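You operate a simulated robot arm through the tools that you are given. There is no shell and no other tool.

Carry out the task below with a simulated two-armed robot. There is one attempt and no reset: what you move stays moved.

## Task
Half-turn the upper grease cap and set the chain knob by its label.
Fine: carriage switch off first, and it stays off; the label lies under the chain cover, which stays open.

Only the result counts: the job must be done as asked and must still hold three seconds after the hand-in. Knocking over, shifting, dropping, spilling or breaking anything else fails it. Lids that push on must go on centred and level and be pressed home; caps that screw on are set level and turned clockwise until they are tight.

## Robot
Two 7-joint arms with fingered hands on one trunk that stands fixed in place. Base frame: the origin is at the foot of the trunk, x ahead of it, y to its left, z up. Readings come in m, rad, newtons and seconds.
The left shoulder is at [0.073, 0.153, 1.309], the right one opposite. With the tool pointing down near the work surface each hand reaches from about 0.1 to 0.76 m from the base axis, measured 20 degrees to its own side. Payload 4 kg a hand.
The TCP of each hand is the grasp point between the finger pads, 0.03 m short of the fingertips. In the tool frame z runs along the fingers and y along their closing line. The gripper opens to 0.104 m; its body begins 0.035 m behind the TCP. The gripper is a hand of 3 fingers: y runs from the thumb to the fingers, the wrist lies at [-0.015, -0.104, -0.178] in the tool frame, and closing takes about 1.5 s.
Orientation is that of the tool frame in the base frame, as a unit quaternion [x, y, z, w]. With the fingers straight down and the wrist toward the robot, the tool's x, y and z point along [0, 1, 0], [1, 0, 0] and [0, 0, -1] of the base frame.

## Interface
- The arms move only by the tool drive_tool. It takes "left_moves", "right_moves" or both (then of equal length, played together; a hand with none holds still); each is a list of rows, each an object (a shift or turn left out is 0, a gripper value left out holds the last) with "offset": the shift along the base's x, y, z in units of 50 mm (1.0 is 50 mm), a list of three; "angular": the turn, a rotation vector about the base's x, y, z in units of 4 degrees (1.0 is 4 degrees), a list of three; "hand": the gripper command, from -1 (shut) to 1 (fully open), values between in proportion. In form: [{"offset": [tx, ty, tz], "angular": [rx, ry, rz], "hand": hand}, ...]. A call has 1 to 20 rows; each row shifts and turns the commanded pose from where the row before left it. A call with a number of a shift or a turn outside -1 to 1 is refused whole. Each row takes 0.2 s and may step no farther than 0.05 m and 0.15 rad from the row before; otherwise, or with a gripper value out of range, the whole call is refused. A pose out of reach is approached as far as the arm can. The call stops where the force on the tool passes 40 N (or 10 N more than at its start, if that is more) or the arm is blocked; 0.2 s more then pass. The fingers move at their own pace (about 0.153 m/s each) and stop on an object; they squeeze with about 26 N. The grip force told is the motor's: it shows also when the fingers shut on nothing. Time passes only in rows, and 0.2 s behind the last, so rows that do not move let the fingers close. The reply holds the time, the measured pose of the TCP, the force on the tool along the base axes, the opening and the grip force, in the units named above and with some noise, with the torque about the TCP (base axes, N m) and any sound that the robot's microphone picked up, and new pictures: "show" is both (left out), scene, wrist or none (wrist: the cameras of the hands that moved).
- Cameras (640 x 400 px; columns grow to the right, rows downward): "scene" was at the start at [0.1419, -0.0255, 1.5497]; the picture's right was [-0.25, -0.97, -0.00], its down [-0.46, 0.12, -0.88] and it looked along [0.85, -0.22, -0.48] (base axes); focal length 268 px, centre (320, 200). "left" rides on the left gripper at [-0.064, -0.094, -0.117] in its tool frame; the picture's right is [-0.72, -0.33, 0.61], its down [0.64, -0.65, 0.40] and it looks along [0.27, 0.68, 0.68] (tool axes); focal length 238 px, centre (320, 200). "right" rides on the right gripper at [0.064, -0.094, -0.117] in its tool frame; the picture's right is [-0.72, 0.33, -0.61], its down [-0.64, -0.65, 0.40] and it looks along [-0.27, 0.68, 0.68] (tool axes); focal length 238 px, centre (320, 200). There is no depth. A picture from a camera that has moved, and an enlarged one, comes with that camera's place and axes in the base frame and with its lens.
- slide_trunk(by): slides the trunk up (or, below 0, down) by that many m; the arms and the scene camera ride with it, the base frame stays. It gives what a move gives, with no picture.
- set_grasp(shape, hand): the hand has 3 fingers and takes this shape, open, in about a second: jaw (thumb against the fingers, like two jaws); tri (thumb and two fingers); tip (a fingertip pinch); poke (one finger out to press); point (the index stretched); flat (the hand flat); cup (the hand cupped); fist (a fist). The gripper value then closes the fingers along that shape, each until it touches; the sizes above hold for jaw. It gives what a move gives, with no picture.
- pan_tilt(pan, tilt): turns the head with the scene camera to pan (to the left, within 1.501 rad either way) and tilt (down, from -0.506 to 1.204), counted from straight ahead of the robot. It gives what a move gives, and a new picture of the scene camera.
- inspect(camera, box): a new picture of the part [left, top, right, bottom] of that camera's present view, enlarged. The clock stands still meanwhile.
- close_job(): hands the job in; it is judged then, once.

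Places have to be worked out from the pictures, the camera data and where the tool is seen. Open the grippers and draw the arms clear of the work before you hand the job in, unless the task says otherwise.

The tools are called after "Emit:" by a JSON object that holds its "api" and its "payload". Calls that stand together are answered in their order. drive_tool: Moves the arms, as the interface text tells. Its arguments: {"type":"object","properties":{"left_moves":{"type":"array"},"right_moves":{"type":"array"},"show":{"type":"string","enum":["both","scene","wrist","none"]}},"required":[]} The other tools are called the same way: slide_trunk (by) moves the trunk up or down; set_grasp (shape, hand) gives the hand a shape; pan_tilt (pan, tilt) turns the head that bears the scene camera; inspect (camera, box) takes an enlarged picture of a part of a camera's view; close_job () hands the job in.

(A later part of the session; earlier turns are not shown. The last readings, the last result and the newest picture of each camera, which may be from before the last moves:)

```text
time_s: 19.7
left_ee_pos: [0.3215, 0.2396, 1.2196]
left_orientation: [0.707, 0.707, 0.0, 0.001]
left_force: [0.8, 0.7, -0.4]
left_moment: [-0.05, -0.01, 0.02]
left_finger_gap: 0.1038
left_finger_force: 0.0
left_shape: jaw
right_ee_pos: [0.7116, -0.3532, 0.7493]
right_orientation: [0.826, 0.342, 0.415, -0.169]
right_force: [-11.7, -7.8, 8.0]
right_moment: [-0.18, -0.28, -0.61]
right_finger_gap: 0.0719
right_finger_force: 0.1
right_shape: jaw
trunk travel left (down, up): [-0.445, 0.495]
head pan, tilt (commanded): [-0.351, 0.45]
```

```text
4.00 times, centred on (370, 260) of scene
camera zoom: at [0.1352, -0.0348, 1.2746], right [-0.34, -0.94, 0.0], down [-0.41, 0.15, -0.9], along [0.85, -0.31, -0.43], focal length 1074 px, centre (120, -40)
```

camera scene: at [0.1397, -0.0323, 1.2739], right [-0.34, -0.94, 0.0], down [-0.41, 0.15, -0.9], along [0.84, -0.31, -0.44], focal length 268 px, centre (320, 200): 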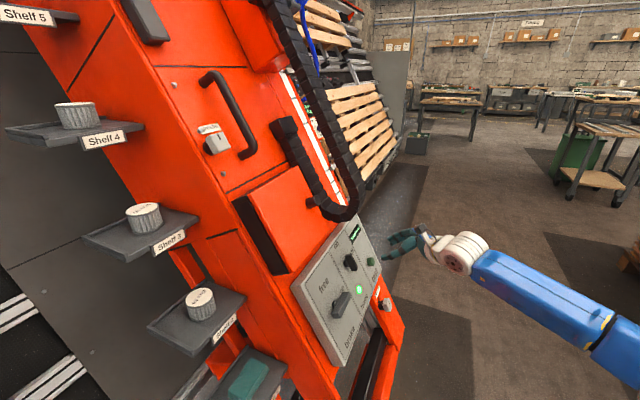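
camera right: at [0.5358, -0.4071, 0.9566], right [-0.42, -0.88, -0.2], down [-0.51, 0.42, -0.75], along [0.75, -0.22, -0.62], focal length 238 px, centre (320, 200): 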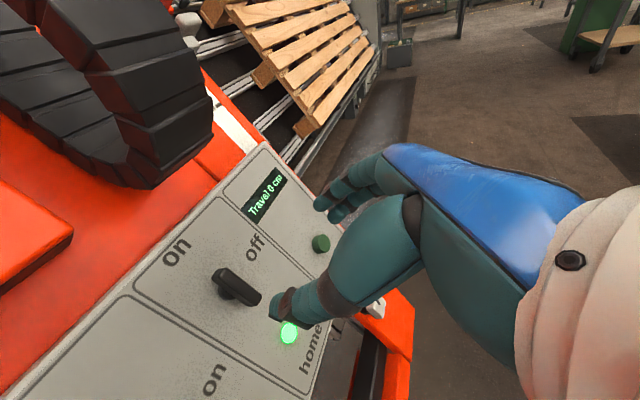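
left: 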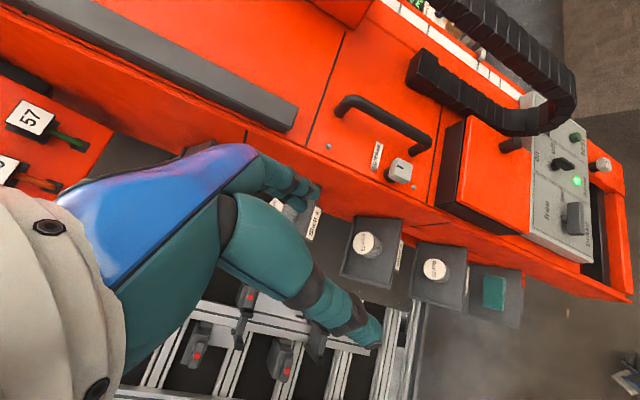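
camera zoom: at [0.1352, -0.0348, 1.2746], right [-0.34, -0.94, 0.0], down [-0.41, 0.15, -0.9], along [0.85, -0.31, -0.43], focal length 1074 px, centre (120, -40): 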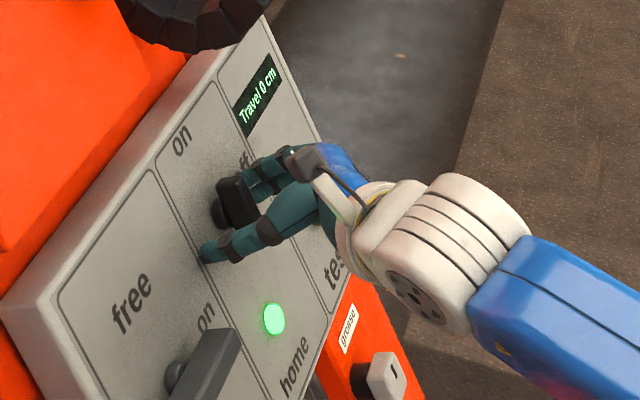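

The fingertips touch the panel (about 16 N), so I back off a centimetre and then close on the bar.

Emit:
{"api": "drive_tool", "payload": {"right_moves": [{"offset": [-0.113, -0.113, 0.12], "hand": 0.4}, {"hand": -0.2}, {"hand": -0.6}, {"hand": -1}, {"hand": -1}, {"hand": -1}, {"hand": -1}, {"hand": -1}], "show": "none"}}

Emit:
{"api": "inspect", "payload": {"camera": "right", "box": [140, 120, 420, 400]}}

Emit:
{"api": "inspect", "payload": {"camera": "scene", "box": [310, 210, 430, 310]}}

```text
time_s: 21.5
left_ee_pos: [0.3253, 0.2416, 1.2177]
left_orientation: [0.707, 0.707, 0.0, 0.001]
left_force: [-0.3, 0.3, -0.4]
left_moment: [-0.04, -0.03, 0.01]
left_finger_gap: 0.1038
left_finger_force: 0.1
left_shape: jaw
right_ee_pos: [0.708, -0.3555, 0.752]
right_orientation: [0.827, 0.342, 0.412, -0.17]
right_force: [0.4, 1.1, -1.6]
right_moment: [0.0, -0.02, 0.03]
right_finger_gap: 0.0088
right_finger_force: 26.0
right_shape: jaw
trunk travel left (down, up): [-0.445, 0.495]
head pan, tilt (commanded): [-0.351, 0.45]
```

```text
1.43 times, centred on (280, 260) of right
camera zoom: at [0.6019, -0.3282, 0.874], right [-0.42, -0.88, -0.2], down [-0.51, 0.42, -0.76], along [0.75, -0.22, -0.62], focal length 340 px, centre (377, 114)
```

zoom: 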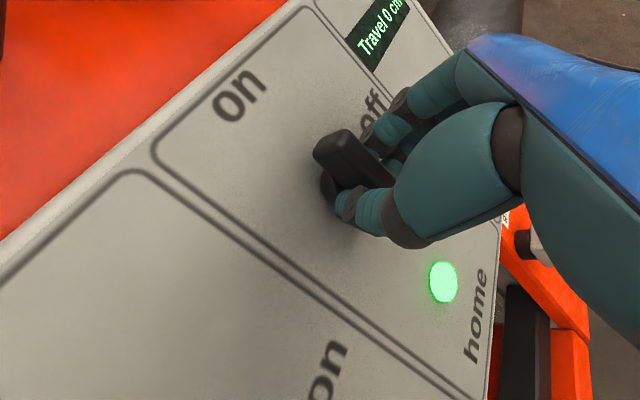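

```text
4.00 times, centred on (370, 260) of scene
camera zoom: at [0.1396, -0.0326, 1.2739], right [-0.34, -0.94, 0.0], down [-0.41, 0.15, -0.9], along [0.84, -0.31, -0.44], focal length 1074 px, centre (120, -40)
```

zoom: 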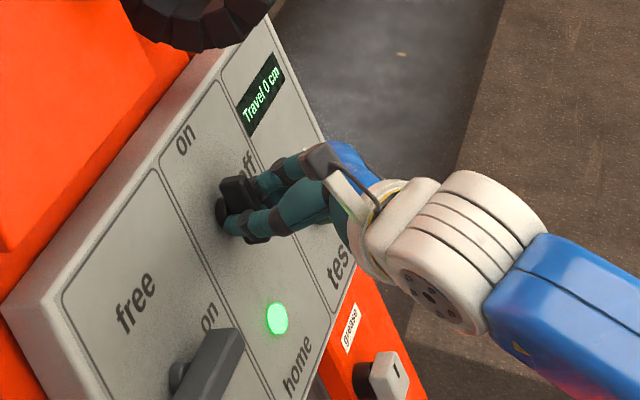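

The bar is gripped (gap 9 mm, 26 N) with no contact force on the panel. Now I turn about the tool axis, clockwise as seen from the front, from "on" toward "off", in steps.

Emit:
{"api": "drive_tool", "payload": {"right_moves": [{"angular": [0.85, 0.85, -0.9]}, {"angular": [0.85, 0.85, -0.9]}, {"angular": [0.85, 0.85, -0.9]}, {"angular": [0.85, 0.85, -0.9]}, {"angular": [0.85, 0.85, -0.9]}], "show": "none"}}

Emit:
{"api": "inspect", "payload": {"camera": "right", "box": [140, 120, 420, 400]}}

Emit:
{"api": "inspect", "payload": {"camera": "scene", "box": [290, 190, 430, 310]}}

```text
time_s: 22.7
left_ee_pos: [0.3259, 0.2411, 1.218]
left_orientation: [0.706, 0.708, -0.002, 0.0]
left_force: [0.3, -0.5, 0.1]
left_moment: [-0.02, 0.01, 0.0]
left_finger_gap: 0.1039
left_finger_force: 0.0
left_shape: jaw
right_ee_pos: [0.7091, -0.3544, 0.7545]
right_orientation: [0.887, 0.117, 0.355, -0.271]
right_force: [12.8, 0.3, 5.1]
right_moment: [-0.23, -0.44, -0.02]
right_finger_gap: 0.0093
right_finger_force: 25.9
right_shape: jaw
trunk travel left (down, up): [-0.445, 0.495]
head pan, tilt (commanded): [-0.351, 0.45]
```

```text
1.43 times, centred on (280, 260) of right
camera zoom: at [0.6511, -0.3435, 0.9061], right [-0.74, -0.63, -0.26], down [-0.49, 0.76, -0.43], along [0.46, -0.18, -0.87], focal length 340 px, centre (377, 114)
```

zoom: 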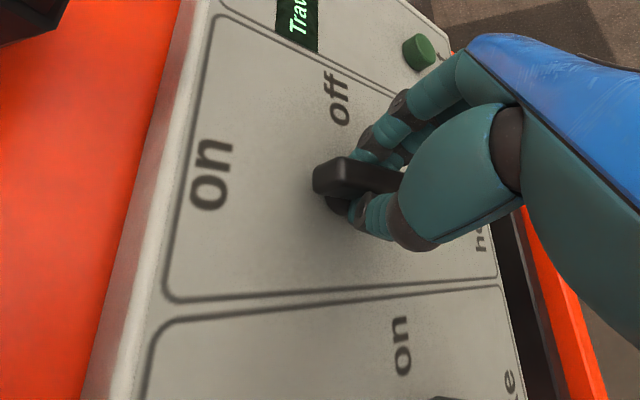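

```text
3.33 times, centred on (360, 250) of scene
camera zoom: at [0.1408, -0.0319, 1.274], right [-0.34, -0.94, 0.0], down [-0.41, 0.15, -0.9], along [0.84, -0.31, -0.44], focal length 895 px, centre (187, 33)
```

zoom: 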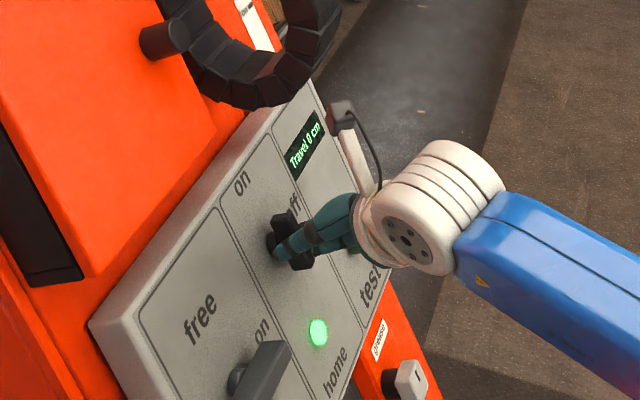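

The bar follows with some resistance (about 0.4 N m). I keep turning.

Emit:
{"api": "drive_tool", "payload": {"right_moves": [{"angular": [0.85, 0.85, -0.9]}, {"angular": [0.85, 0.85, -0.9]}, {"angular": [0.85, 0.85, -0.9]}, {"angular": [0.85, 0.85, -0.9]}, {"angular": [0.85, 0.85, -0.9]}], "show": "none"}}

Emit:
{"api": "inspect", "payload": {"camera": "right", "box": [140, 120, 420, 400]}}

Emit:
{"api": "inspect", "payload": {"camera": "scene", "box": [290, 190, 430, 310]}}

```text
time_s: 23.9
left_ee_pos: [0.3241, 0.2406, 1.2171]
left_orientation: [0.707, 0.707, 0.0, 0.0]
left_force: [0.3, 0.4, 0.2]
left_moment: [0.01, 0.02, 0.0]
left_finger_gap: 0.1038
left_finger_force: 0.1
left_shape: jaw
right_ee_pos: [0.7096, -0.3573, 0.7542]
right_orientation: [0.886, -0.115, 0.277, -0.355]
right_force: [15.2, -7.5, 7.4]
right_moment: [-1.89, -6.29, -1.09]
right_finger_gap: 0.0084
right_finger_force: 26.2
right_shape: jaw
trunk travel left (down, up): [-0.445, 0.495]
head pan, tilt (commanded): [-0.351, 0.45]
```

```text
1.43 times, centred on (280, 260) of right
camera zoom: at [0.6955, -0.3813, 0.9164], right [-0.94, -0.29, -0.16], down [-0.29, 0.96, -0.05], along [0.16, 0.0, -0.99], focal length 340 px, centre (377, 114)
```

zoom: 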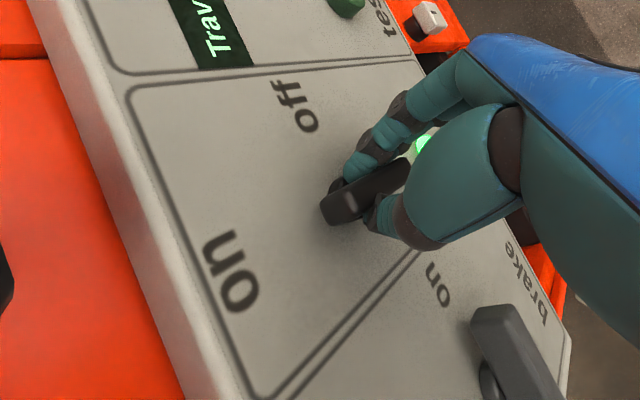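

```text
3.33 times, centred on (360, 250) of scene
camera zoom: at [0.1389, -0.033, 1.274], right [-0.34, -0.94, 0.0], down [-0.41, 0.15, -0.9], along [0.84, -0.31, -0.44], focal length 895 px, centre (187, 33)
```

zoom: 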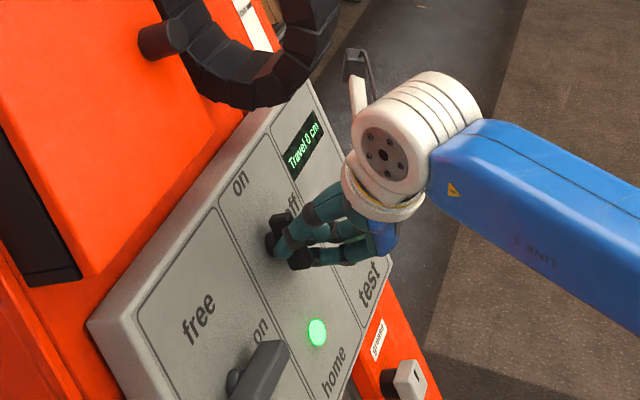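

The image shows the bar still pointing at "on": the fingers slipped round it and the torque has built up. I open the hand to release the strain and look.

Emit:
{"api": "drive_tool", "payload": {"right_moves": [{"hand": 0.4}, {"hand": 0.4}, {"hand": 0.4}, {"offset": [-0.3, -0.3, 0.32]}], "show": "none"}}

Emit:
{"api": "inspect", "payload": {"camera": "right", "box": [140, 120, 420, 400]}}

Emit:
{"api": "inspect", "payload": {"camera": "scene", "box": [290, 190, 430, 310]}}

```text
time_s: 24.9
left_ee_pos: [0.3251, 0.2417, 1.2186]
left_orientation: [0.707, 0.708, -0.001, 0.002]
left_force: [-0.8, -0.3, 0.4]
left_moment: [0.01, 0.01, 0.02]
left_finger_gap: 0.1037
left_finger_force: 0.1
left_shape: jaw
right_ee_pos: [0.6915, -0.3689, 0.7693]
right_orientation: [0.887, -0.116, 0.27, -0.356]
right_force: [-0.2, -0.1, -0.5]
right_moment: [-0.02, 0.03, -0.01]
right_finger_gap: 0.0727
right_finger_force: 0.1
right_shape: jaw
trunk travel left (down, up): [-0.445, 0.495]
head pan, tilt (commanded): [-0.351, 0.45]
```

```text
1.43 times, centred on (280, 260) of right
camera zoom: at [0.6799, -0.3942, 0.9301], right [-0.94, -0.3, -0.14], down [-0.29, 0.95, -0.04], along [0.15, 0.0, -0.99], focal length 340 px, centre (377, 114)
```

zoom: 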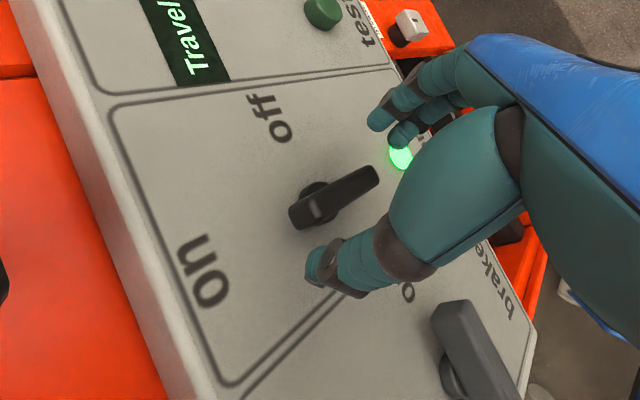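

```text
3.33 times, centred on (360, 250) of scene
camera zoom: at [0.1386, -0.0331, 1.2741], right [-0.34, -0.94, 0.0], down [-0.41, 0.15, -0.9], along [0.85, -0.31, -0.44], focal length 895 px, centre (187, 33)
```

zoom: 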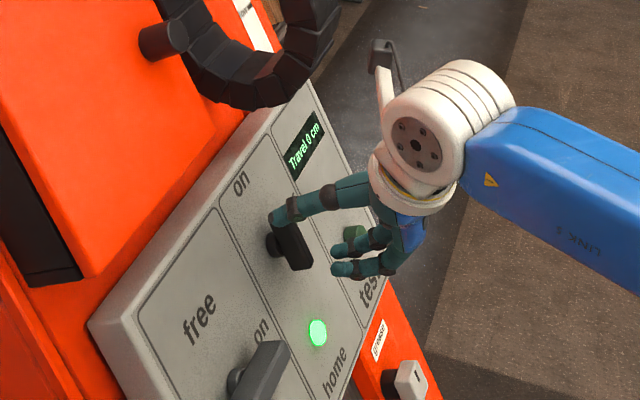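

The bar has not moved: its white mark still points at "on". I enlarge the switch to understand its shape before trying a firmer, centred grip.

Emit:
{"api": "inspect", "payload": {"camera": "right", "box": [240, 210, 340, 290]}}

Emit:
{"api": "inspect", "payload": {"camera": "scene", "box": [325, 225, 405, 285]}}

```text
5.00 times, centred on (290, 250) of right
camera zoom: at [0.6799, -0.3942, 0.9301], right [-0.94, -0.3, -0.14], down [-0.29, 0.95, -0.04], along [0.15, 0.0, -0.99], focal length 1192 px, centre (470, -50)
```

zoom: 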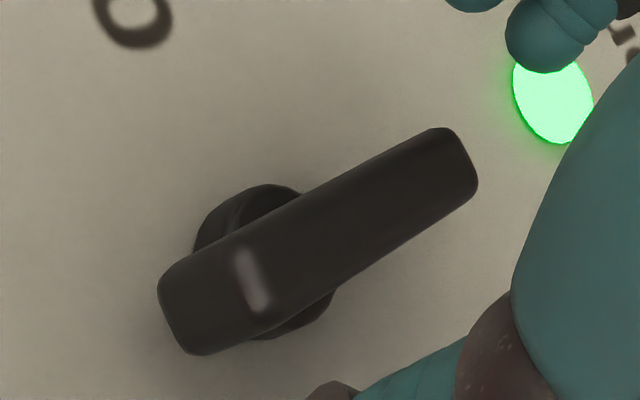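

```text
6.67 times, centred on (365, 255) of scene
camera zoom: at [0.1386, -0.0331, 1.2741], right [-0.34, -0.94, 0.0], down [-0.41, 0.15, -0.9], along [0.85, -0.31, -0.44], focal length 1790 px, centre (20, -167)
```

zoom: 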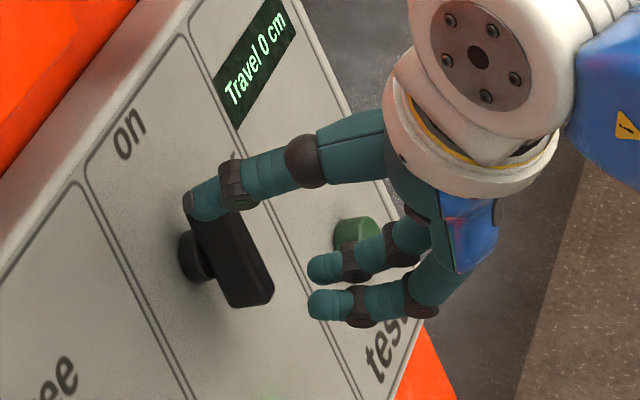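

The switch is a bar of about 50 x 12 mm on a short stem, and it needs more torque than the pinch gives near its axis. I will push its upper end sideways with the closed fingertips for a longer lever: I back off, turn the hand the remaining 30° and close it to see the fingertip cluster.

Emit:
{"api": "drive_tool", "payload": {"right_moves": [{"offset": [-0.4, -0.4, 0.42], "hand": 0.4}, {"angular": [0.85, 0.85, -0.9]}, {"angular": [0.85, 0.85, -0.9]}, {"angular": [0.85, 0.85, -0.9]}, {"angular": [0.85, 0.85, -0.9]}, {"angular": [0.85, 0.85, -0.9], "hand": -1}, {"hand": -1}, {"hand": -1}, {"hand": -1}], "show": "both"}}

Emit:
{"api": "inspect", "payload": {"camera": "right", "box": [140, 120, 420, 400]}}

Emit:
{"api": "inspect", "payload": {"camera": "scene", "box": [290, 190, 430, 310]}}

```text
time_s: 26.9
left_ee_pos: [0.3247, 0.2399, 1.2179]
left_orientation: [0.707, 0.708, 0.0, 0.0]
left_force: [-0.5, 0.8, -0.5]
left_moment: [0.04, 0.0, 0.0]
left_finger_gap: 0.1036
left_finger_force: 0.1
left_shape: jaw
right_ee_pos: [0.6732, -0.3902, 0.7885]
right_orientation: [0.827, -0.341, 0.169, -0.414]
right_force: [0.1, -0.2, -0.7]
right_moment: [0.0, 0.02, 0.03]
right_finger_gap: 0.0001
right_finger_force: 25.7
right_shape: jaw
trunk travel left (down, up): [-0.445, 0.495]
head pan, tilt (commanded): [-0.351, 0.45]
camera scene: at [0.1395, -0.0332, 1.274], right [-0.34, -0.94, 0.0], down [-0.41, 0.15, -0.9], along [0.84, -0.31, -0.44], focal length 268 px, centre (320, 200)
camera right: at [0.6918, -0.4628, 0.9347], right [-0.99, 0.02, 0.11], down [0.05, 0.96, 0.28], along [-0.1, 0.29, -0.95], focal length 238 px, centre (320, 200)
```

scene: 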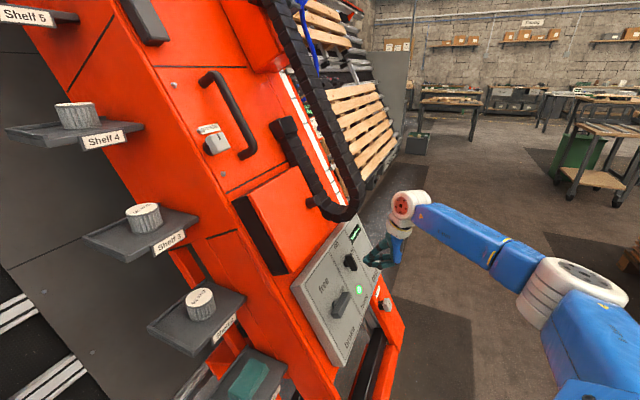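
right: 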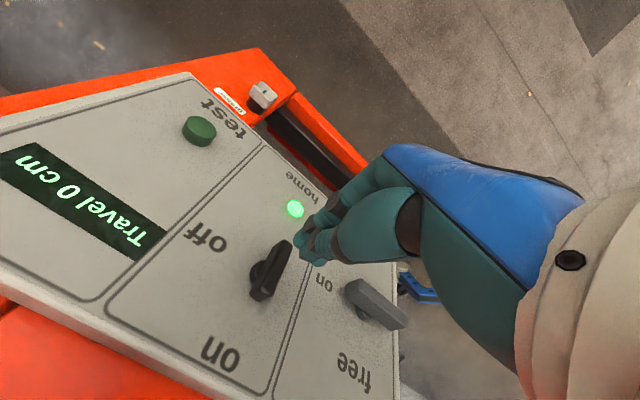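

```text
1.43 times, centred on (280, 260) of right
camera zoom: at [0.6918, -0.4628, 0.9347], right [-0.99, 0.02, 0.11], down [0.05, 0.96, 0.28], along [-0.1, 0.29, -0.95], focal length 340 px, centre (377, 114)
```

zoom: 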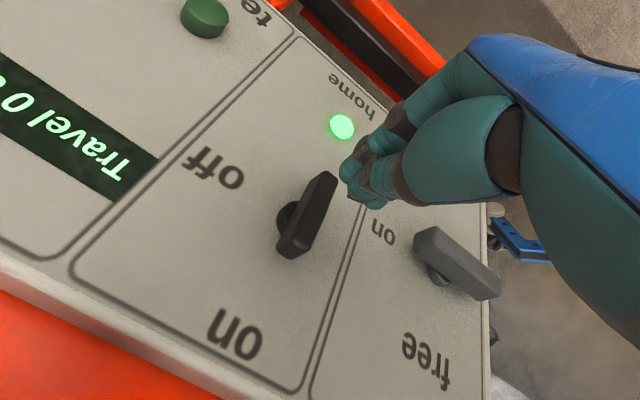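

```text
3.33 times, centred on (360, 250) of scene
camera zoom: at [0.1395, -0.0332, 1.274], right [-0.34, -0.94, 0.0], down [-0.41, 0.15, -0.9], along [0.84, -0.31, -0.44], focal length 895 px, centre (187, 33)
```

zoom: 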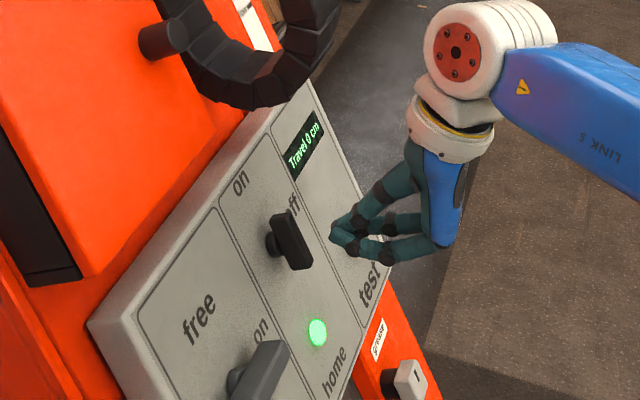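

From here I see the whole panel; the bar's centre lies 78 mm ahead of the TCP and the closed fingertips are where expected. I shift to the left of the bar's upper end and go down toward the panel.

Emit:
{"api": "drive_tool", "payload": {"right_moves": [{"offset": [-0.348, 0.784, 0.418]}, {"offset": [0.309, 0.313, -0.33]}, {"offset": [0.309, 0.313, -0.33]}], "show": "none"}}

Emit:
{"api": "inspect", "payload": {"camera": "right", "box": [140, 120, 420, 400]}}

Emit:
{"api": "inspect", "payload": {"camera": "scene", "box": [310, 210, 430, 310]}}

```text
time_s: 27.7
left_ee_pos: [0.327, 0.242, 1.2179]
left_orientation: [0.707, 0.707, 0.0, 0.0]
left_force: [-0.2, 0.0, 0.0]
left_moment: [-0.03, -0.01, -0.01]
left_finger_gap: 0.1037
left_finger_force: 0.0
left_shape: jaw
right_ee_pos: [0.6849, -0.3199, 0.7777]
right_orientation: [0.827, -0.342, 0.169, -0.413]
right_force: [-0.2, 0.1, -1.0]
right_moment: [-0.02, -0.04, 0.01]
right_finger_gap: 0.0001
right_finger_force: 25.9
right_shape: jaw
trunk travel left (down, up): [-0.445, 0.495]
head pan, tilt (commanded): [-0.351, 0.45]
```

```text
1.43 times, centred on (280, 260) of right
camera zoom: at [0.7055, -0.3915, 0.9225], right [-0.99, 0.02, 0.11], down [0.05, 0.96, 0.28], along [-0.1, 0.28, -0.95], focal length 340 px, centre (377, 114)
```

zoom: 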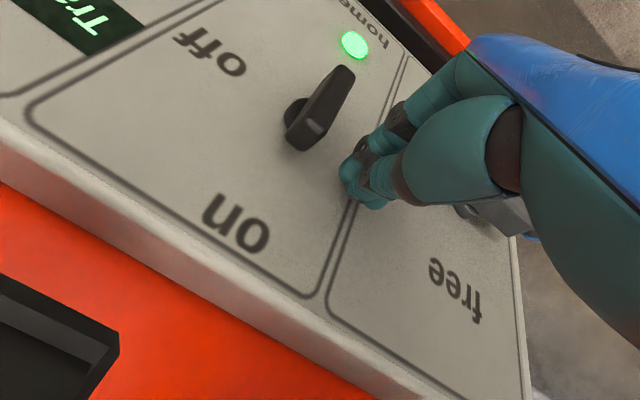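

```text
4.00 times, centred on (370, 260) of scene
camera zoom: at [0.1408, -0.0326, 1.2738], right [-0.34, -0.94, 0.0], down [-0.41, 0.15, -0.9], along [0.84, -0.31, -0.44], focal length 1074 px, centre (120, -40)
```

zoom: 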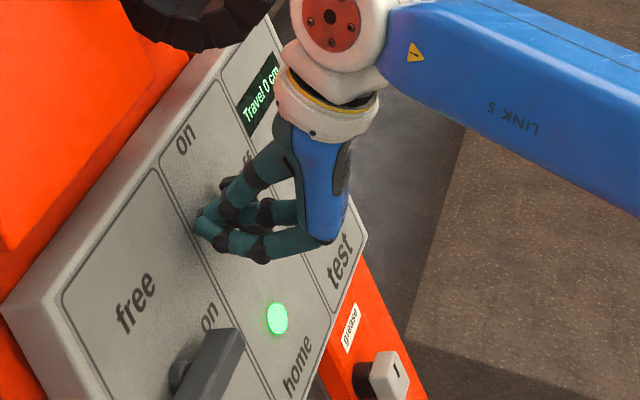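

The fingertips sit left of the bar's upper end, about a centimetre off the panel. I go 7 mm deeper and push to the right until I feel the bar.

Emit:
{"api": "drive_tool", "payload": {"right_moves": [{"offset": [0.079, 0.08, -0.084]}, {"offset": [0.191, -0.191, 0]}, {"offset": [0.071, -0.071, 0]}], "show": "none"}}

Emit:
{"api": "inspect", "payload": {"camera": "right", "box": [140, 120, 420, 400]}}

Emit:
{"api": "inspect", "payload": {"camera": "scene", "box": [310, 210, 430, 310]}}

```text
time_s: 28.4
left_ee_pos: [0.3217, 0.2412, 1.2199]
left_orientation: [0.707, 0.707, 0.001, 0.001]
left_force: [-0.1, -0.4, 1.2]
left_moment: [-0.06, 0.01, 0.0]
left_finger_gap: 0.1035
left_finger_force: 0.0
left_shape: jaw
right_ee_pos: [0.6979, -0.3268, 0.7767]
right_orientation: [0.825, -0.343, 0.173, -0.414]
right_force: [-9.9, -4.3, 6.8]
right_moment: [0.32, -1.61, -0.82]
right_finger_gap: 0.0001
right_finger_force: 26.3
right_shape: jaw
trunk travel left (down, up): [-0.445, 0.495]
head pan, tilt (commanded): [-0.351, 0.45]
stopped in row 3 (right hand): the force on the tool passed its limit at 77 N (the readings are from after the stop); the commanded pose is now the measured one
```

```text
1.43 times, centred on (280, 260) of right
camera zoom: at [0.7163, -0.4006, 0.9229], right [-0.99, 0.03, 0.1], down [0.06, 0.96, 0.28], along [-0.09, 0.29, -0.95], focal length 340 px, centre (377, 114)
```

zoom: 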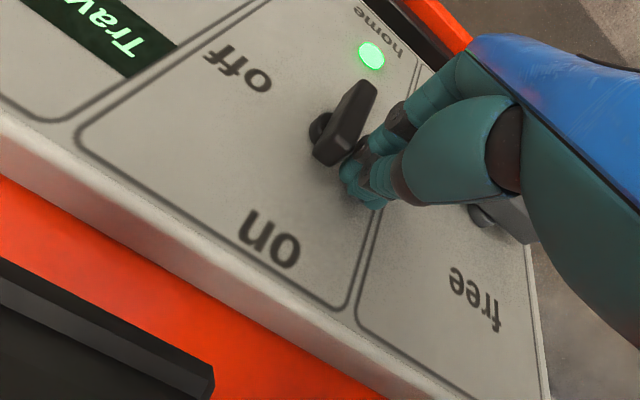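

```text
4.00 times, centred on (370, 260) of scene
camera zoom: at [0.1356, -0.0329, 1.2745], right [-0.34, -0.94, 0.0], down [-0.41, 0.15, -0.9], along [0.85, -0.31, -0.43], focal length 1074 px, centre (120, -40)
```

zoom: 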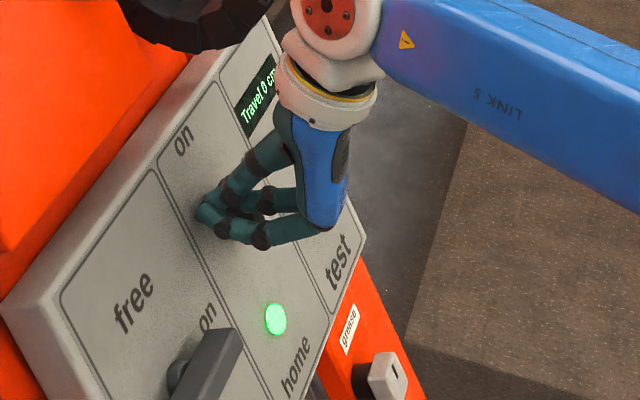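

Contact with the bar came with a jolt because the step was quick; the bar has not turned yet. I ease off the panel slightly and push on gently in 1.5 mm steps.

Emit:
{"api": "drive_tool", "payload": {"right_moves": [{"offset": [-0.024, -0.024, 0.026]}, {"offset": [0.0212, -0.0212, 0]}, {"offset": [0.0212, -0.0212, 0]}, {"offset": [0.0212, -0.0212, 0]}, {"offset": [0.0212, -0.0212, 0]}, {"offset": [0.0212, -0.0212, 0]}, {"offset": [0.0212, -0.0212, 0]}], "show": "none"}}

Emit:
{"api": "inspect", "payload": {"camera": "right", "box": [140, 120, 420, 400]}}

```text
time_s: 30.0
left_ee_pos: [0.3201, 0.2442, 1.2192]
left_orientation: [0.707, 0.708, 0.0, 0.002]
left_force: [0.5, -0.5, -0.1]
left_moment: [-0.02, 0.01, 0.01]
left_finger_gap: 0.1039
left_finger_force: 0.1
left_shape: jaw
right_ee_pos: [0.7017, -0.332, 0.7778]
right_orientation: [0.826, -0.341, 0.17, -0.414]
right_force: [-24.4, 5.9, 1.7]
right_moment: [0.68, -2.01, -1.05]
right_finger_gap: 0.0
right_finger_force: 26.0
right_shape: jaw
trunk travel left (down, up): [-0.445, 0.495]
head pan, tilt (commanded): [-0.351, 0.45]
```

```text
1.43 times, centred on (280, 260) of right
camera zoom: at [0.7204, -0.4042, 0.9235], right [-0.99, 0.02, 0.11], down [0.05, 0.96, 0.28], along [-0.1, 0.28, -0.95], focal length 340 px, centre (377, 114)
```

zoom: 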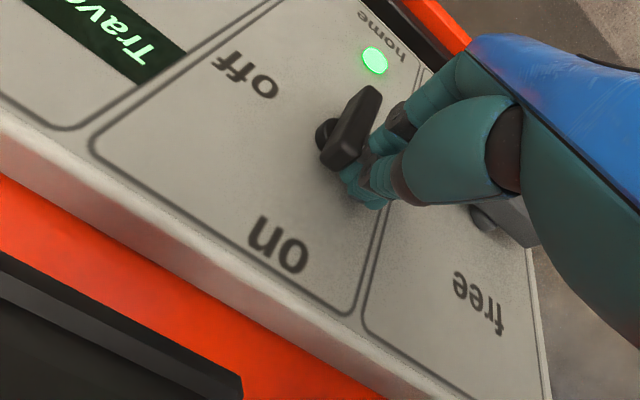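

Pushing with about 21 N moves nothing yet, and the fingertips overlap the bar by only about 7 mm in depth. I back off to the left, go deeper until near the panel, and push again slowly with a fuller contact.

Emit:
{"api": "drive_tool", "payload": {"right_moves": [{"offset": [-0.15, 0.15, 0]}, {"offset": [-0.06, 0.06, 0]}, {"offset": [0.028, 0.028, -0.03]}, {"offset": [0.028, 0.028, -0.03]}, {"offset": [0.028, 0.028, -0.03]}, {"offset": [0.028, 0.028, -0.03]}], "show": "none"}}

Emit:
{"api": "inspect", "payload": {"camera": "right", "box": [140, 120, 420, 400]}}

Emit:
{"api": "inspect", "payload": {"camera": "scene", "box": [325, 225, 405, 285]}}

```text
time_s: 31.4
left_ee_pos: [0.3176, 0.2368, 1.2215]
left_orientation: [0.707, 0.707, 0.004, 0.002]
left_force: [-0.5, -0.1, -0.4]
left_moment: [0.01, 0.02, 0.03]
left_finger_gap: 0.1038
left_finger_force: 0.0
left_shape: jaw
right_ee_pos: [0.6976, -0.3261, 0.7749]
right_orientation: [0.823, -0.344, 0.177, -0.416]
right_force: [-13.9, -28.1, 21.6]
right_moment: [2.77, -2.74, -1.7]
right_finger_gap: 0.0002
right_finger_force: 26.2
right_shape: jaw
trunk travel left (down, up): [-0.445, 0.495]
head pan, tilt (commanded): [-0.351, 0.45]
```

```text
1.43 times, centred on (280, 260) of right
camera zoom: at [0.7136, -0.3989, 0.9212], right [-0.99, 0.03, 0.1], down [0.06, 0.96, 0.28], along [-0.08, 0.29, -0.95], focal length 340 px, centre (377, 114)
```

zoom: 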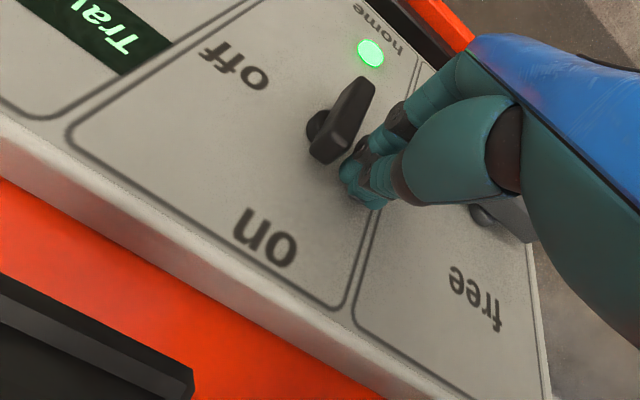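

```text
6.67 times, centred on (365, 255) of scene
camera zoom: at [0.1302, -0.0404, 1.2751], right [-0.34, -0.94, -0.01], down [-0.4, 0.16, -0.9], along [0.85, -0.31, -0.43], focal length 1790 px, centre (20, -167)
```

zoom: 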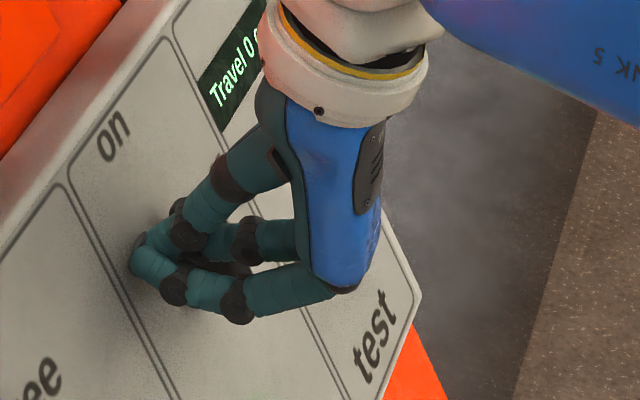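

The fingertips are now pressed on the panel itself (37 N), so depth was fine before. I look at the bar closely for a pointer mark before pushing harder.

Emit:
{"api": "drive_tool", "payload": {"right_moves": [{"offset": [-0.113, -0.113, 0.12]}, {"offset": [-0.113, -0.113, 0.12]}], "show": "none"}}

Emit:
{"api": "inspect", "payload": {"camera": "right", "box": [260, 140, 340, 240]}}

Emit:
{"api": "inspect", "payload": {"camera": "right", "box": [140, 120, 420, 400]}}

```text
time_s: 32.0
left_ee_pos: [0.3257, 0.244, 1.2167]
left_orientation: [0.707, 0.708, -0.002, 0.001]
left_force: [0.2, 0.8, -0.1]
left_moment: [0.05, 0.0, -0.02]
left_finger_gap: 0.1035
left_finger_force: 0.1
left_shape: jaw
right_ee_pos: [0.6886, -0.3243, 0.7793]
right_orientation: [0.828, -0.34, 0.167, -0.413]
right_force: [0.0, -1.7, -0.4]
right_moment: [-0.03, 0.05, 0.04]
right_finger_gap: 0.0
right_finger_force: 26.2
right_shape: jaw
trunk travel left (down, up): [-0.445, 0.495]
head pan, tilt (commanded): [-0.351, 0.45]
```

```text
4.00 times, centred on (300, 190) of right
camera zoom: at [0.7087, -0.3966, 0.9253], right [-0.99, 0.02, 0.11], down [0.05, 0.96, 0.28], along [-0.1, 0.28, -0.95], focal length 953 px, centre (400, 240)
```

zoom: 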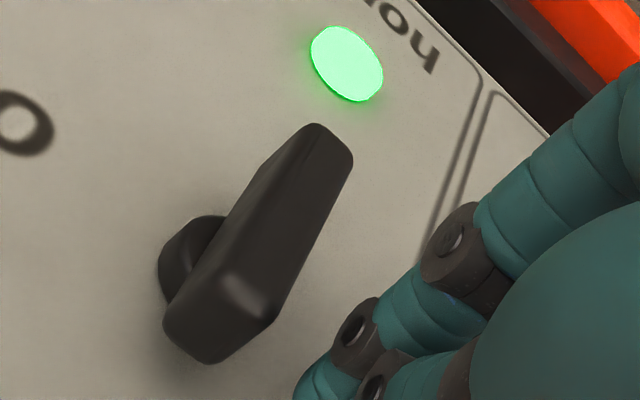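

```text
1.43 times, centred on (280, 260) of right
camera zoom: at [0.7087, -0.3966, 0.9253], right [-0.99, 0.02, 0.11], down [0.05, 0.96, 0.28], along [-0.1, 0.28, -0.95], focal length 340 px, centre (377, 114)
```

zoom: 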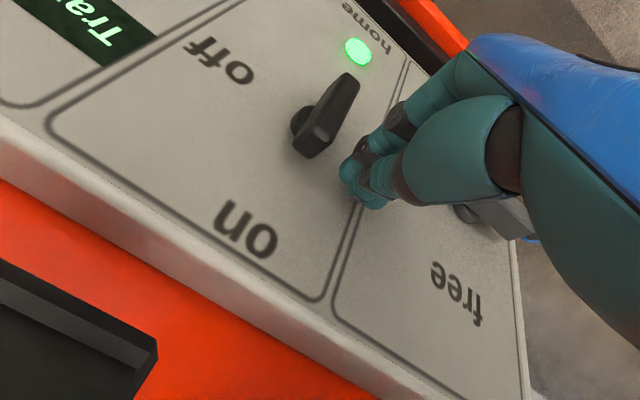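

The bar is plain and symmetric, so its long axis is the pointer; lateral position estimates agree (hub 34 mm to the right of and 24 mm below the TCP). I push again slowly, this time up to nearly the force limit, to see whether it breaks loose.

Emit:
{"api": "drive_tool", "payload": {"right_moves": [{"offset": [0.07, -0.07, 0]}, {"offset": [0.0212, -0.0212, 0]}, {"offset": [0.0212, -0.0212, 0]}, {"offset": [0.0212, -0.0212, 0]}, {"offset": [0.0212, -0.0212, 0]}, {"offset": [0.0212, -0.0212, 0]}, {"offset": [0.0212, -0.0212, 0]}, {"offset": [0.0212, -0.0212, 0]}, {"offset": [0.0212, -0.0212, 0]}, {"offset": [0.0212, -0.0212, 0]}], "show": "none"}}

Emit:
{"api": "inspect", "payload": {"camera": "right", "box": [140, 120, 420, 400]}}

```text
time_s: 34.2
left_ee_pos: [0.32, 0.2454, 1.2166]
left_orientation: [0.707, 0.707, -0.002, 0.003]
left_force: [-0.3, 0.1, -0.9]
left_moment: [-0.02, 0.01, 0.02]
left_finger_gap: 0.1038
left_finger_force: 0.0
left_shape: jaw
right_ee_pos: [0.6984, -0.3376, 0.7836]
right_orientation: [0.827, -0.342, 0.169, -0.413]
right_force: [-25.9, 18.6, -4.7]
right_moment: [0.34, 0.53, 0.27]
right_finger_gap: 0.0004
right_finger_force: 26.1
right_shape: jaw
trunk travel left (down, up): [-0.445, 0.495]
head pan, tilt (commanded): [-0.351, 0.45]
```

```text
1.43 times, centred on (280, 260) of right
camera zoom: at [0.7186, -0.4099, 0.929], right [-0.99, 0.02, 0.11], down [0.05, 0.96, 0.28], along [-0.1, 0.28, -0.95], focal length 340 px, centre (377, 114)
```

zoom: 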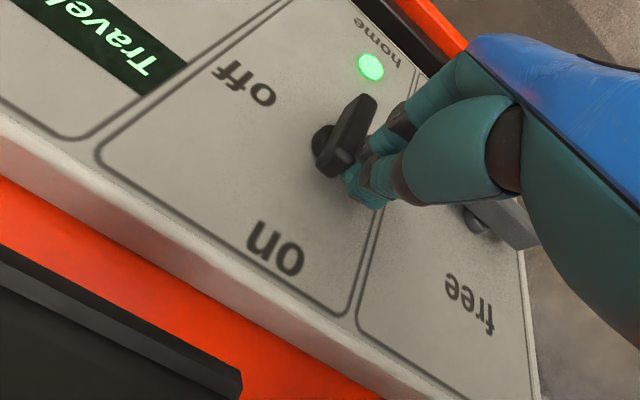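

Even with about 32 N on the bar's end it does not budge clockwise. I will test the opposite sense gently: lift off, move to the right of the upper end, and push left with little force.

Emit:
{"api": "drive_tool", "payload": {"right_moves": [{"offset": [-0.1, 0.1, 0]}, {"offset": [-0.508, -0.51, 0.54]}, {"offset": [0.4, -0.4, 0]}, {"offset": [0.43, -0.43, 0]}, {"offset": [0.25, 0.25, -0.265]}, {"offset": [0.23, 0.23, -0.245]}, {"offset": [0, 0, 0]}], "show": "none"}}

Emit:
{"api": "inspect", "payload": {"camera": "right", "box": [140, 120, 420, 400]}}

Emit:
{"api": "inspect", "payload": {"camera": "scene", "box": [310, 210, 430, 310]}}

```text
time_s: 35.8
left_ee_pos: [0.3244, 0.2406, 1.2178]
left_orientation: [0.707, 0.708, 0.001, 0.001]
left_force: [0.4, -0.3, 0.2]
left_moment: [-0.01, 0.01, 0.0]
left_finger_gap: 0.1037
left_finger_force: 0.1
left_shape: jaw
right_ee_pos: [0.7388, -0.3804, 0.782]
right_orientation: [0.826, -0.342, 0.171, -0.414]
right_force: [0.0, 0.1, -1.0]
right_moment: [0.02, 0.01, -0.01]
right_finger_gap: 0.0001
right_finger_force: 26.2
right_shape: jaw
trunk travel left (down, up): [-0.445, 0.495]
head pan, tilt (commanded): [-0.351, 0.45]
```

```text
1.43 times, centred on (280, 260) of right
camera zoom: at [0.7564, -0.4536, 0.9291], right [-0.99, 0.02, 0.11], down [0.05, 0.96, 0.28], along [-0.1, 0.29, -0.95], focal length 340 px, centre (377, 114)
```

zoom: 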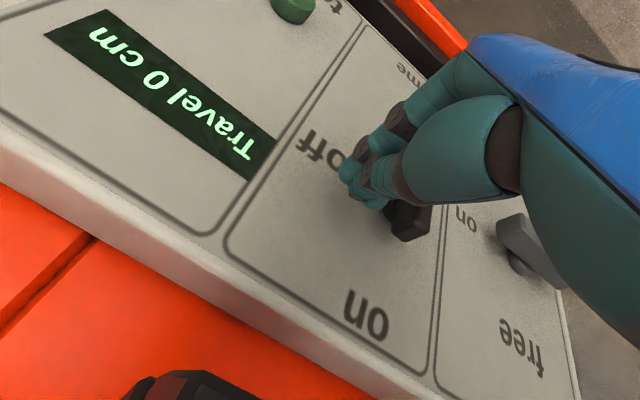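

```text
4.00 times, centred on (370, 260) of scene
camera zoom: at [0.1394, -0.0332, 1.274], right [-0.34, -0.94, 0.0], down [-0.41, 0.15, -0.9], along [0.84, -0.31, -0.44], focal length 1074 px, centre (120, -40)
```

zoom: 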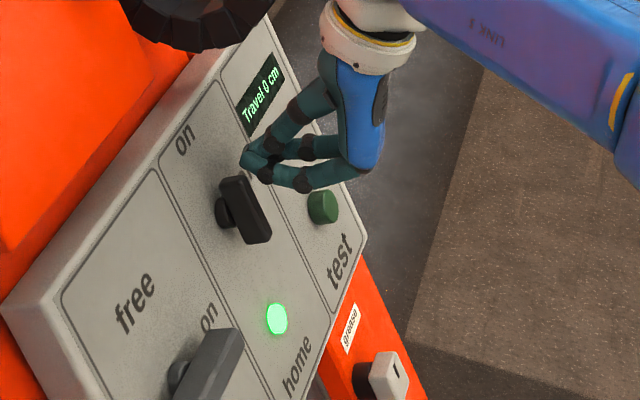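

The fingertips are now to the right of the bar's upper end. I go 4 mm deeper and push gently leftward in small steps.

Emit:
{"api": "drive_tool", "payload": {"right_moves": [{"offset": [0.045, 0.045, -0.048]}, {"offset": [-0.07, 0.07, 0]}, {"offset": [-0.07, 0.07, 0]}, {"offset": [-0.07, 0.07, 0]}, {"offset": [-0.05, 0.05, 0]}, {"offset": [-0.03, 0.03, 0]}, {"offset": [-0.03, 0.03, 0]}, {"offset": [-0.03, 0.03, 0]}, {"offset": [-0.03, 0.03, 0]}], "show": "none"}}

Emit:
{"api": "inspect", "payload": {"camera": "right", "box": [140, 120, 420, 400]}}

Emit:
{"api": "inspect", "payload": {"camera": "scene", "box": [310, 210, 430, 310]}}

```text
time_s: 37.8
left_ee_pos: [0.3239, 0.241, 1.2177]
left_orientation: [0.706, 0.708, 0.0, 0.001]
left_force: [0.0, 0.5, 0.4]
left_moment: [-0.06, -0.02, -0.01]
left_finger_gap: 0.1037
left_finger_force: 0.0
left_shape: jaw
right_ee_pos: [0.7197, -0.3594, 0.7821]
right_orientation: [0.825, -0.343, 0.171, -0.414]
right_force: [1.4, 1.7, 4.5]
right_moment: [0.08, 0.0, -0.03]
right_finger_gap: 0.0
right_finger_force: 25.8
right_shape: jaw
trunk travel left (down, up): [-0.445, 0.495]
head pan, tilt (commanded): [-0.351, 0.45]
```

```text
1.43 times, centred on (280, 260) of right
camera zoom: at [0.7387, -0.4311, 0.9276], right [-0.99, 0.02, 0.11], down [0.05, 0.96, 0.28], along [-0.1, 0.29, -0.95], focal length 340 px, centre (377, 114)
```

zoom: 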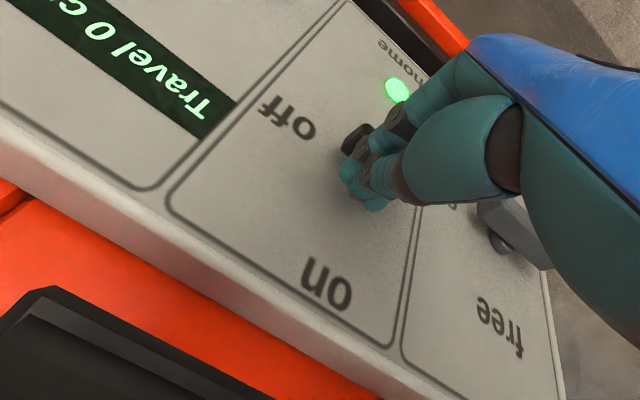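

```text
4.00 times, centred on (370, 260) of scene
camera zoom: at [0.1382, -0.032, 1.2742], right [-0.34, -0.94, 0.0], down [-0.41, 0.15, -0.9], along [0.84, -0.31, -0.44], focal length 1074 px, centre (120, -40)
```

zoom: 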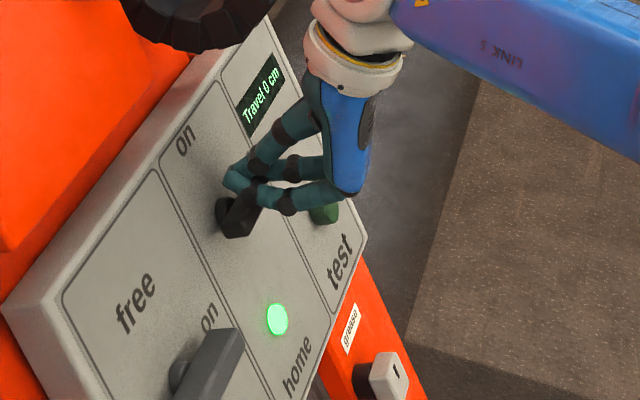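

The bar turns easily this way: its lower end swings right, toward "off", with only about 5 N. I follow the arc to bring it fully across.

Emit:
{"api": "drive_tool", "payload": {"right_moves": [{"offset": [-0.066, 0.079, 0.013]}, {"offset": [-0.066, 0.079, 0.013]}, {"offset": [-0.066, 0.079, 0.013]}, {"offset": [-0.065, 0.048, -0.016]}, {"offset": [-0.065, 0.048, -0.016]}, {"offset": [-0.065, 0.048, -0.016]}, {"offset": [-0.06, 0.025, -0.032]}, {"offset": [-0.06, 0.025, -0.032]}], "show": "none"}}

Emit:
{"api": "inspect", "payload": {"camera": "right", "box": [140, 120, 420, 400]}}

Emit:
{"api": "inspect", "payload": {"camera": "scene", "box": [310, 210, 430, 310]}}

```text
time_s: 39.6
left_ee_pos: [0.324, 0.2425, 1.2176]
left_orientation: [0.706, 0.708, 0.0, 0.001]
left_force: [0.6, 0.7, -0.9]
left_moment: [0.01, 0.0, -0.01]
left_finger_gap: 0.1038
left_finger_force: 0.2
left_shape: jaw
right_ee_pos: [0.6933, -0.3357, 0.7752]
right_orientation: [0.827, -0.343, 0.169, -0.412]
right_force: [-4.5, 2.5, 4.4]
right_moment: [0.06, 0.04, 0.06]
right_finger_gap: 0.0002
right_finger_force: 26.2
right_shape: jaw
trunk travel left (down, up): [-0.445, 0.495]
head pan, tilt (commanded): [-0.351, 0.45]
```

```text
1.43 times, centred on (280, 260) of right
camera zoom: at [0.7131, -0.4086, 0.9215], right [-0.99, 0.02, 0.11], down [0.05, 0.96, 0.28], along [-0.1, 0.28, -0.95], focal length 340 px, centre (377, 114)
```

zoom: 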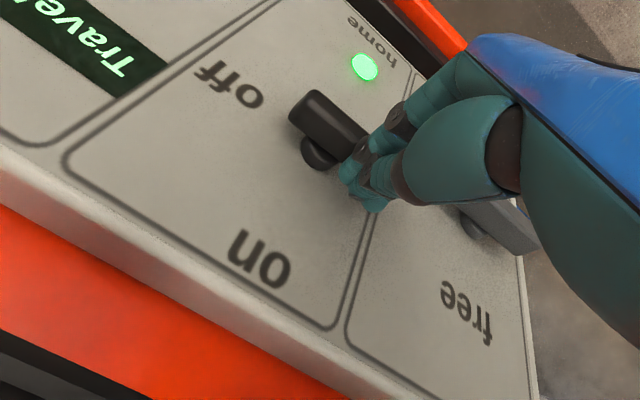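

```text
4.00 times, centred on (370, 260) of scene
camera zoom: at [0.138, -0.0309, 1.274], right [-0.34, -0.94, 0.0], down [-0.41, 0.15, -0.9], along [0.84, -0.31, -0.44], focal length 1074 px, centre (120, -40)
```

zoom: 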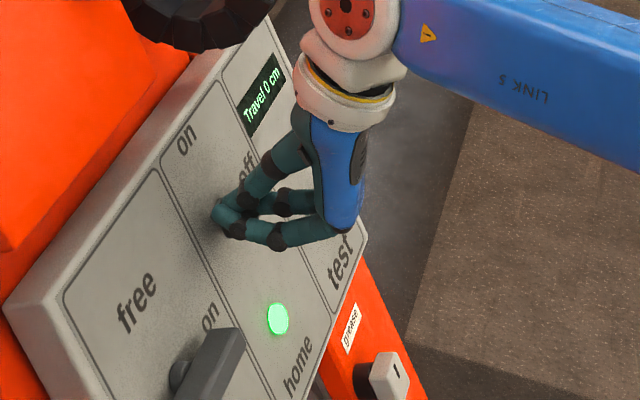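

The bar has swung nearly across toward "off". I press its left end down a few millimetres more to complete the turn, then lift off to check.

Emit:
{"api": "drive_tool", "payload": {"right_moves": [{"offset": [-0.017, -0.017, -0.032]}, {"offset": [-0.017, -0.017, -0.032]}, {"offset": [-0.017, -0.017, -0.032]}, {"offset": [-0.017, -0.017, -0.032]}], "show": "none"}}

Emit:
{"api": "inspect", "payload": {"camera": "right", "box": [140, 120, 420, 400]}}

```text
time_s: 40.6
left_ee_pos: [0.3239, 0.2438, 1.2181]
left_orientation: [0.706, 0.708, -0.001, 0.002]
left_force: [0.0, 0.1, 0.0]
left_moment: [0.0, -0.01, 0.0]
left_finger_gap: 0.1035
left_finger_force: 0.0
left_shape: jaw
right_ee_pos: [0.6924, -0.3385, 0.7744]
right_orientation: [0.826, -0.342, 0.173, -0.413]
right_force: [2.7, 9.0, 9.1]
right_moment: [0.15, -0.06, 0.07]
right_finger_gap: 0.0001
right_finger_force: 26.2
right_shape: jaw
trunk travel left (down, up): [-0.445, 0.495]
head pan, tilt (commanded): [-0.351, 0.45]
```

```text
1.43 times, centred on (280, 260) of right
camera zoom: at [0.7098, -0.4111, 0.9207], right [-0.99, 0.02, 0.1], down [0.05, 0.96, 0.28], along [-0.09, 0.28, -0.95], focal length 340 px, centre (377, 114)
```

zoom: 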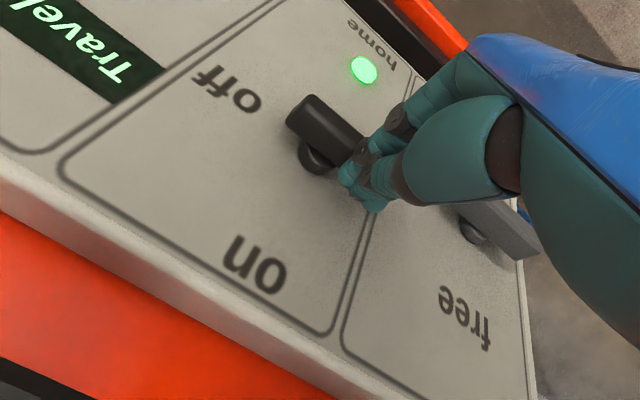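

Resistance has risen to about 12 N with no further motion, so the bar is at its stop. I lift off and check the result.

Emit:
{"api": "drive_tool", "payload": {"right_moves": [{"offset": [0.05, 0.05, 0.1]}, {"offset": [-0.56, -0.56, 0.6]}, {"offset": [-0.56, -0.56, 0.6]}], "show": "none"}}

Emit:
{"api": "inspect", "payload": {"camera": "right", "box": [140, 120, 420, 400]}}

Emit:
{"api": "inspect", "payload": {"camera": "scene", "box": [310, 210, 430, 310]}}

```text
time_s: 41.4
left_ee_pos: [0.3218, 0.2389, 1.2195]
left_orientation: [0.706, 0.708, 0.001, 0.001]
left_force: [-0.1, -0.8, 0.3]
left_moment: [0.0, 0.0, 0.0]
left_finger_gap: 0.1038
left_finger_force: 0.1
left_shape: jaw
right_ee_pos: [0.6361, -0.3971, 0.8354]
right_orientation: [0.826, -0.343, 0.17, -0.414]
right_force: [-0.7, 0.2, -0.2]
right_moment: [-0.04, 0.02, 0.0]
right_finger_gap: 0.0002
right_finger_force: 25.6
right_shape: jaw
trunk travel left (down, up): [-0.445, 0.495]
head pan, tilt (commanded): [-0.351, 0.45]
```

```text
1.43 times, centred on (280, 260) of right
camera zoom: at [0.6547, -0.4702, 0.9811], right [-0.99, 0.02, 0.11], down [0.05, 0.96, 0.28], along [-0.1, 0.29, -0.95], focal length 340 px, centre (377, 114)
```

zoom: 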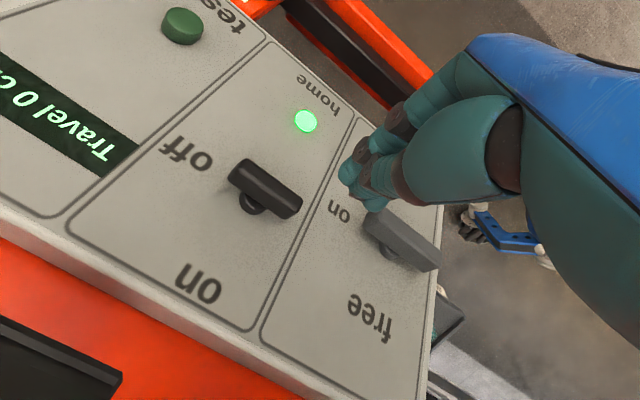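

```text
4.00 times, centred on (370, 260) of scene
camera zoom: at [0.1368, -0.0346, 1.2742], right [-0.34, -0.94, 0.0], down [-0.41, 0.15, -0.9], along [0.85, -0.31, -0.44], focal length 1074 px, centre (120, -40)
```

zoom: 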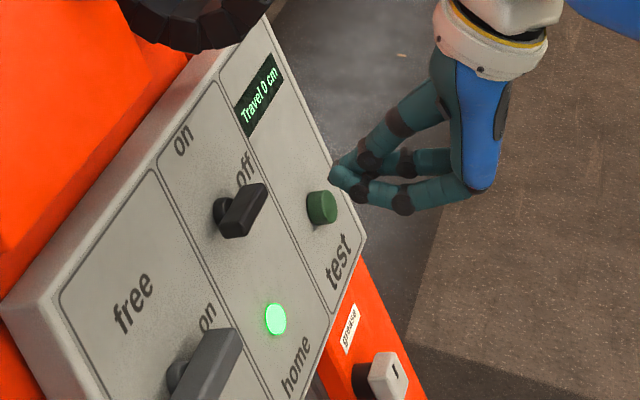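

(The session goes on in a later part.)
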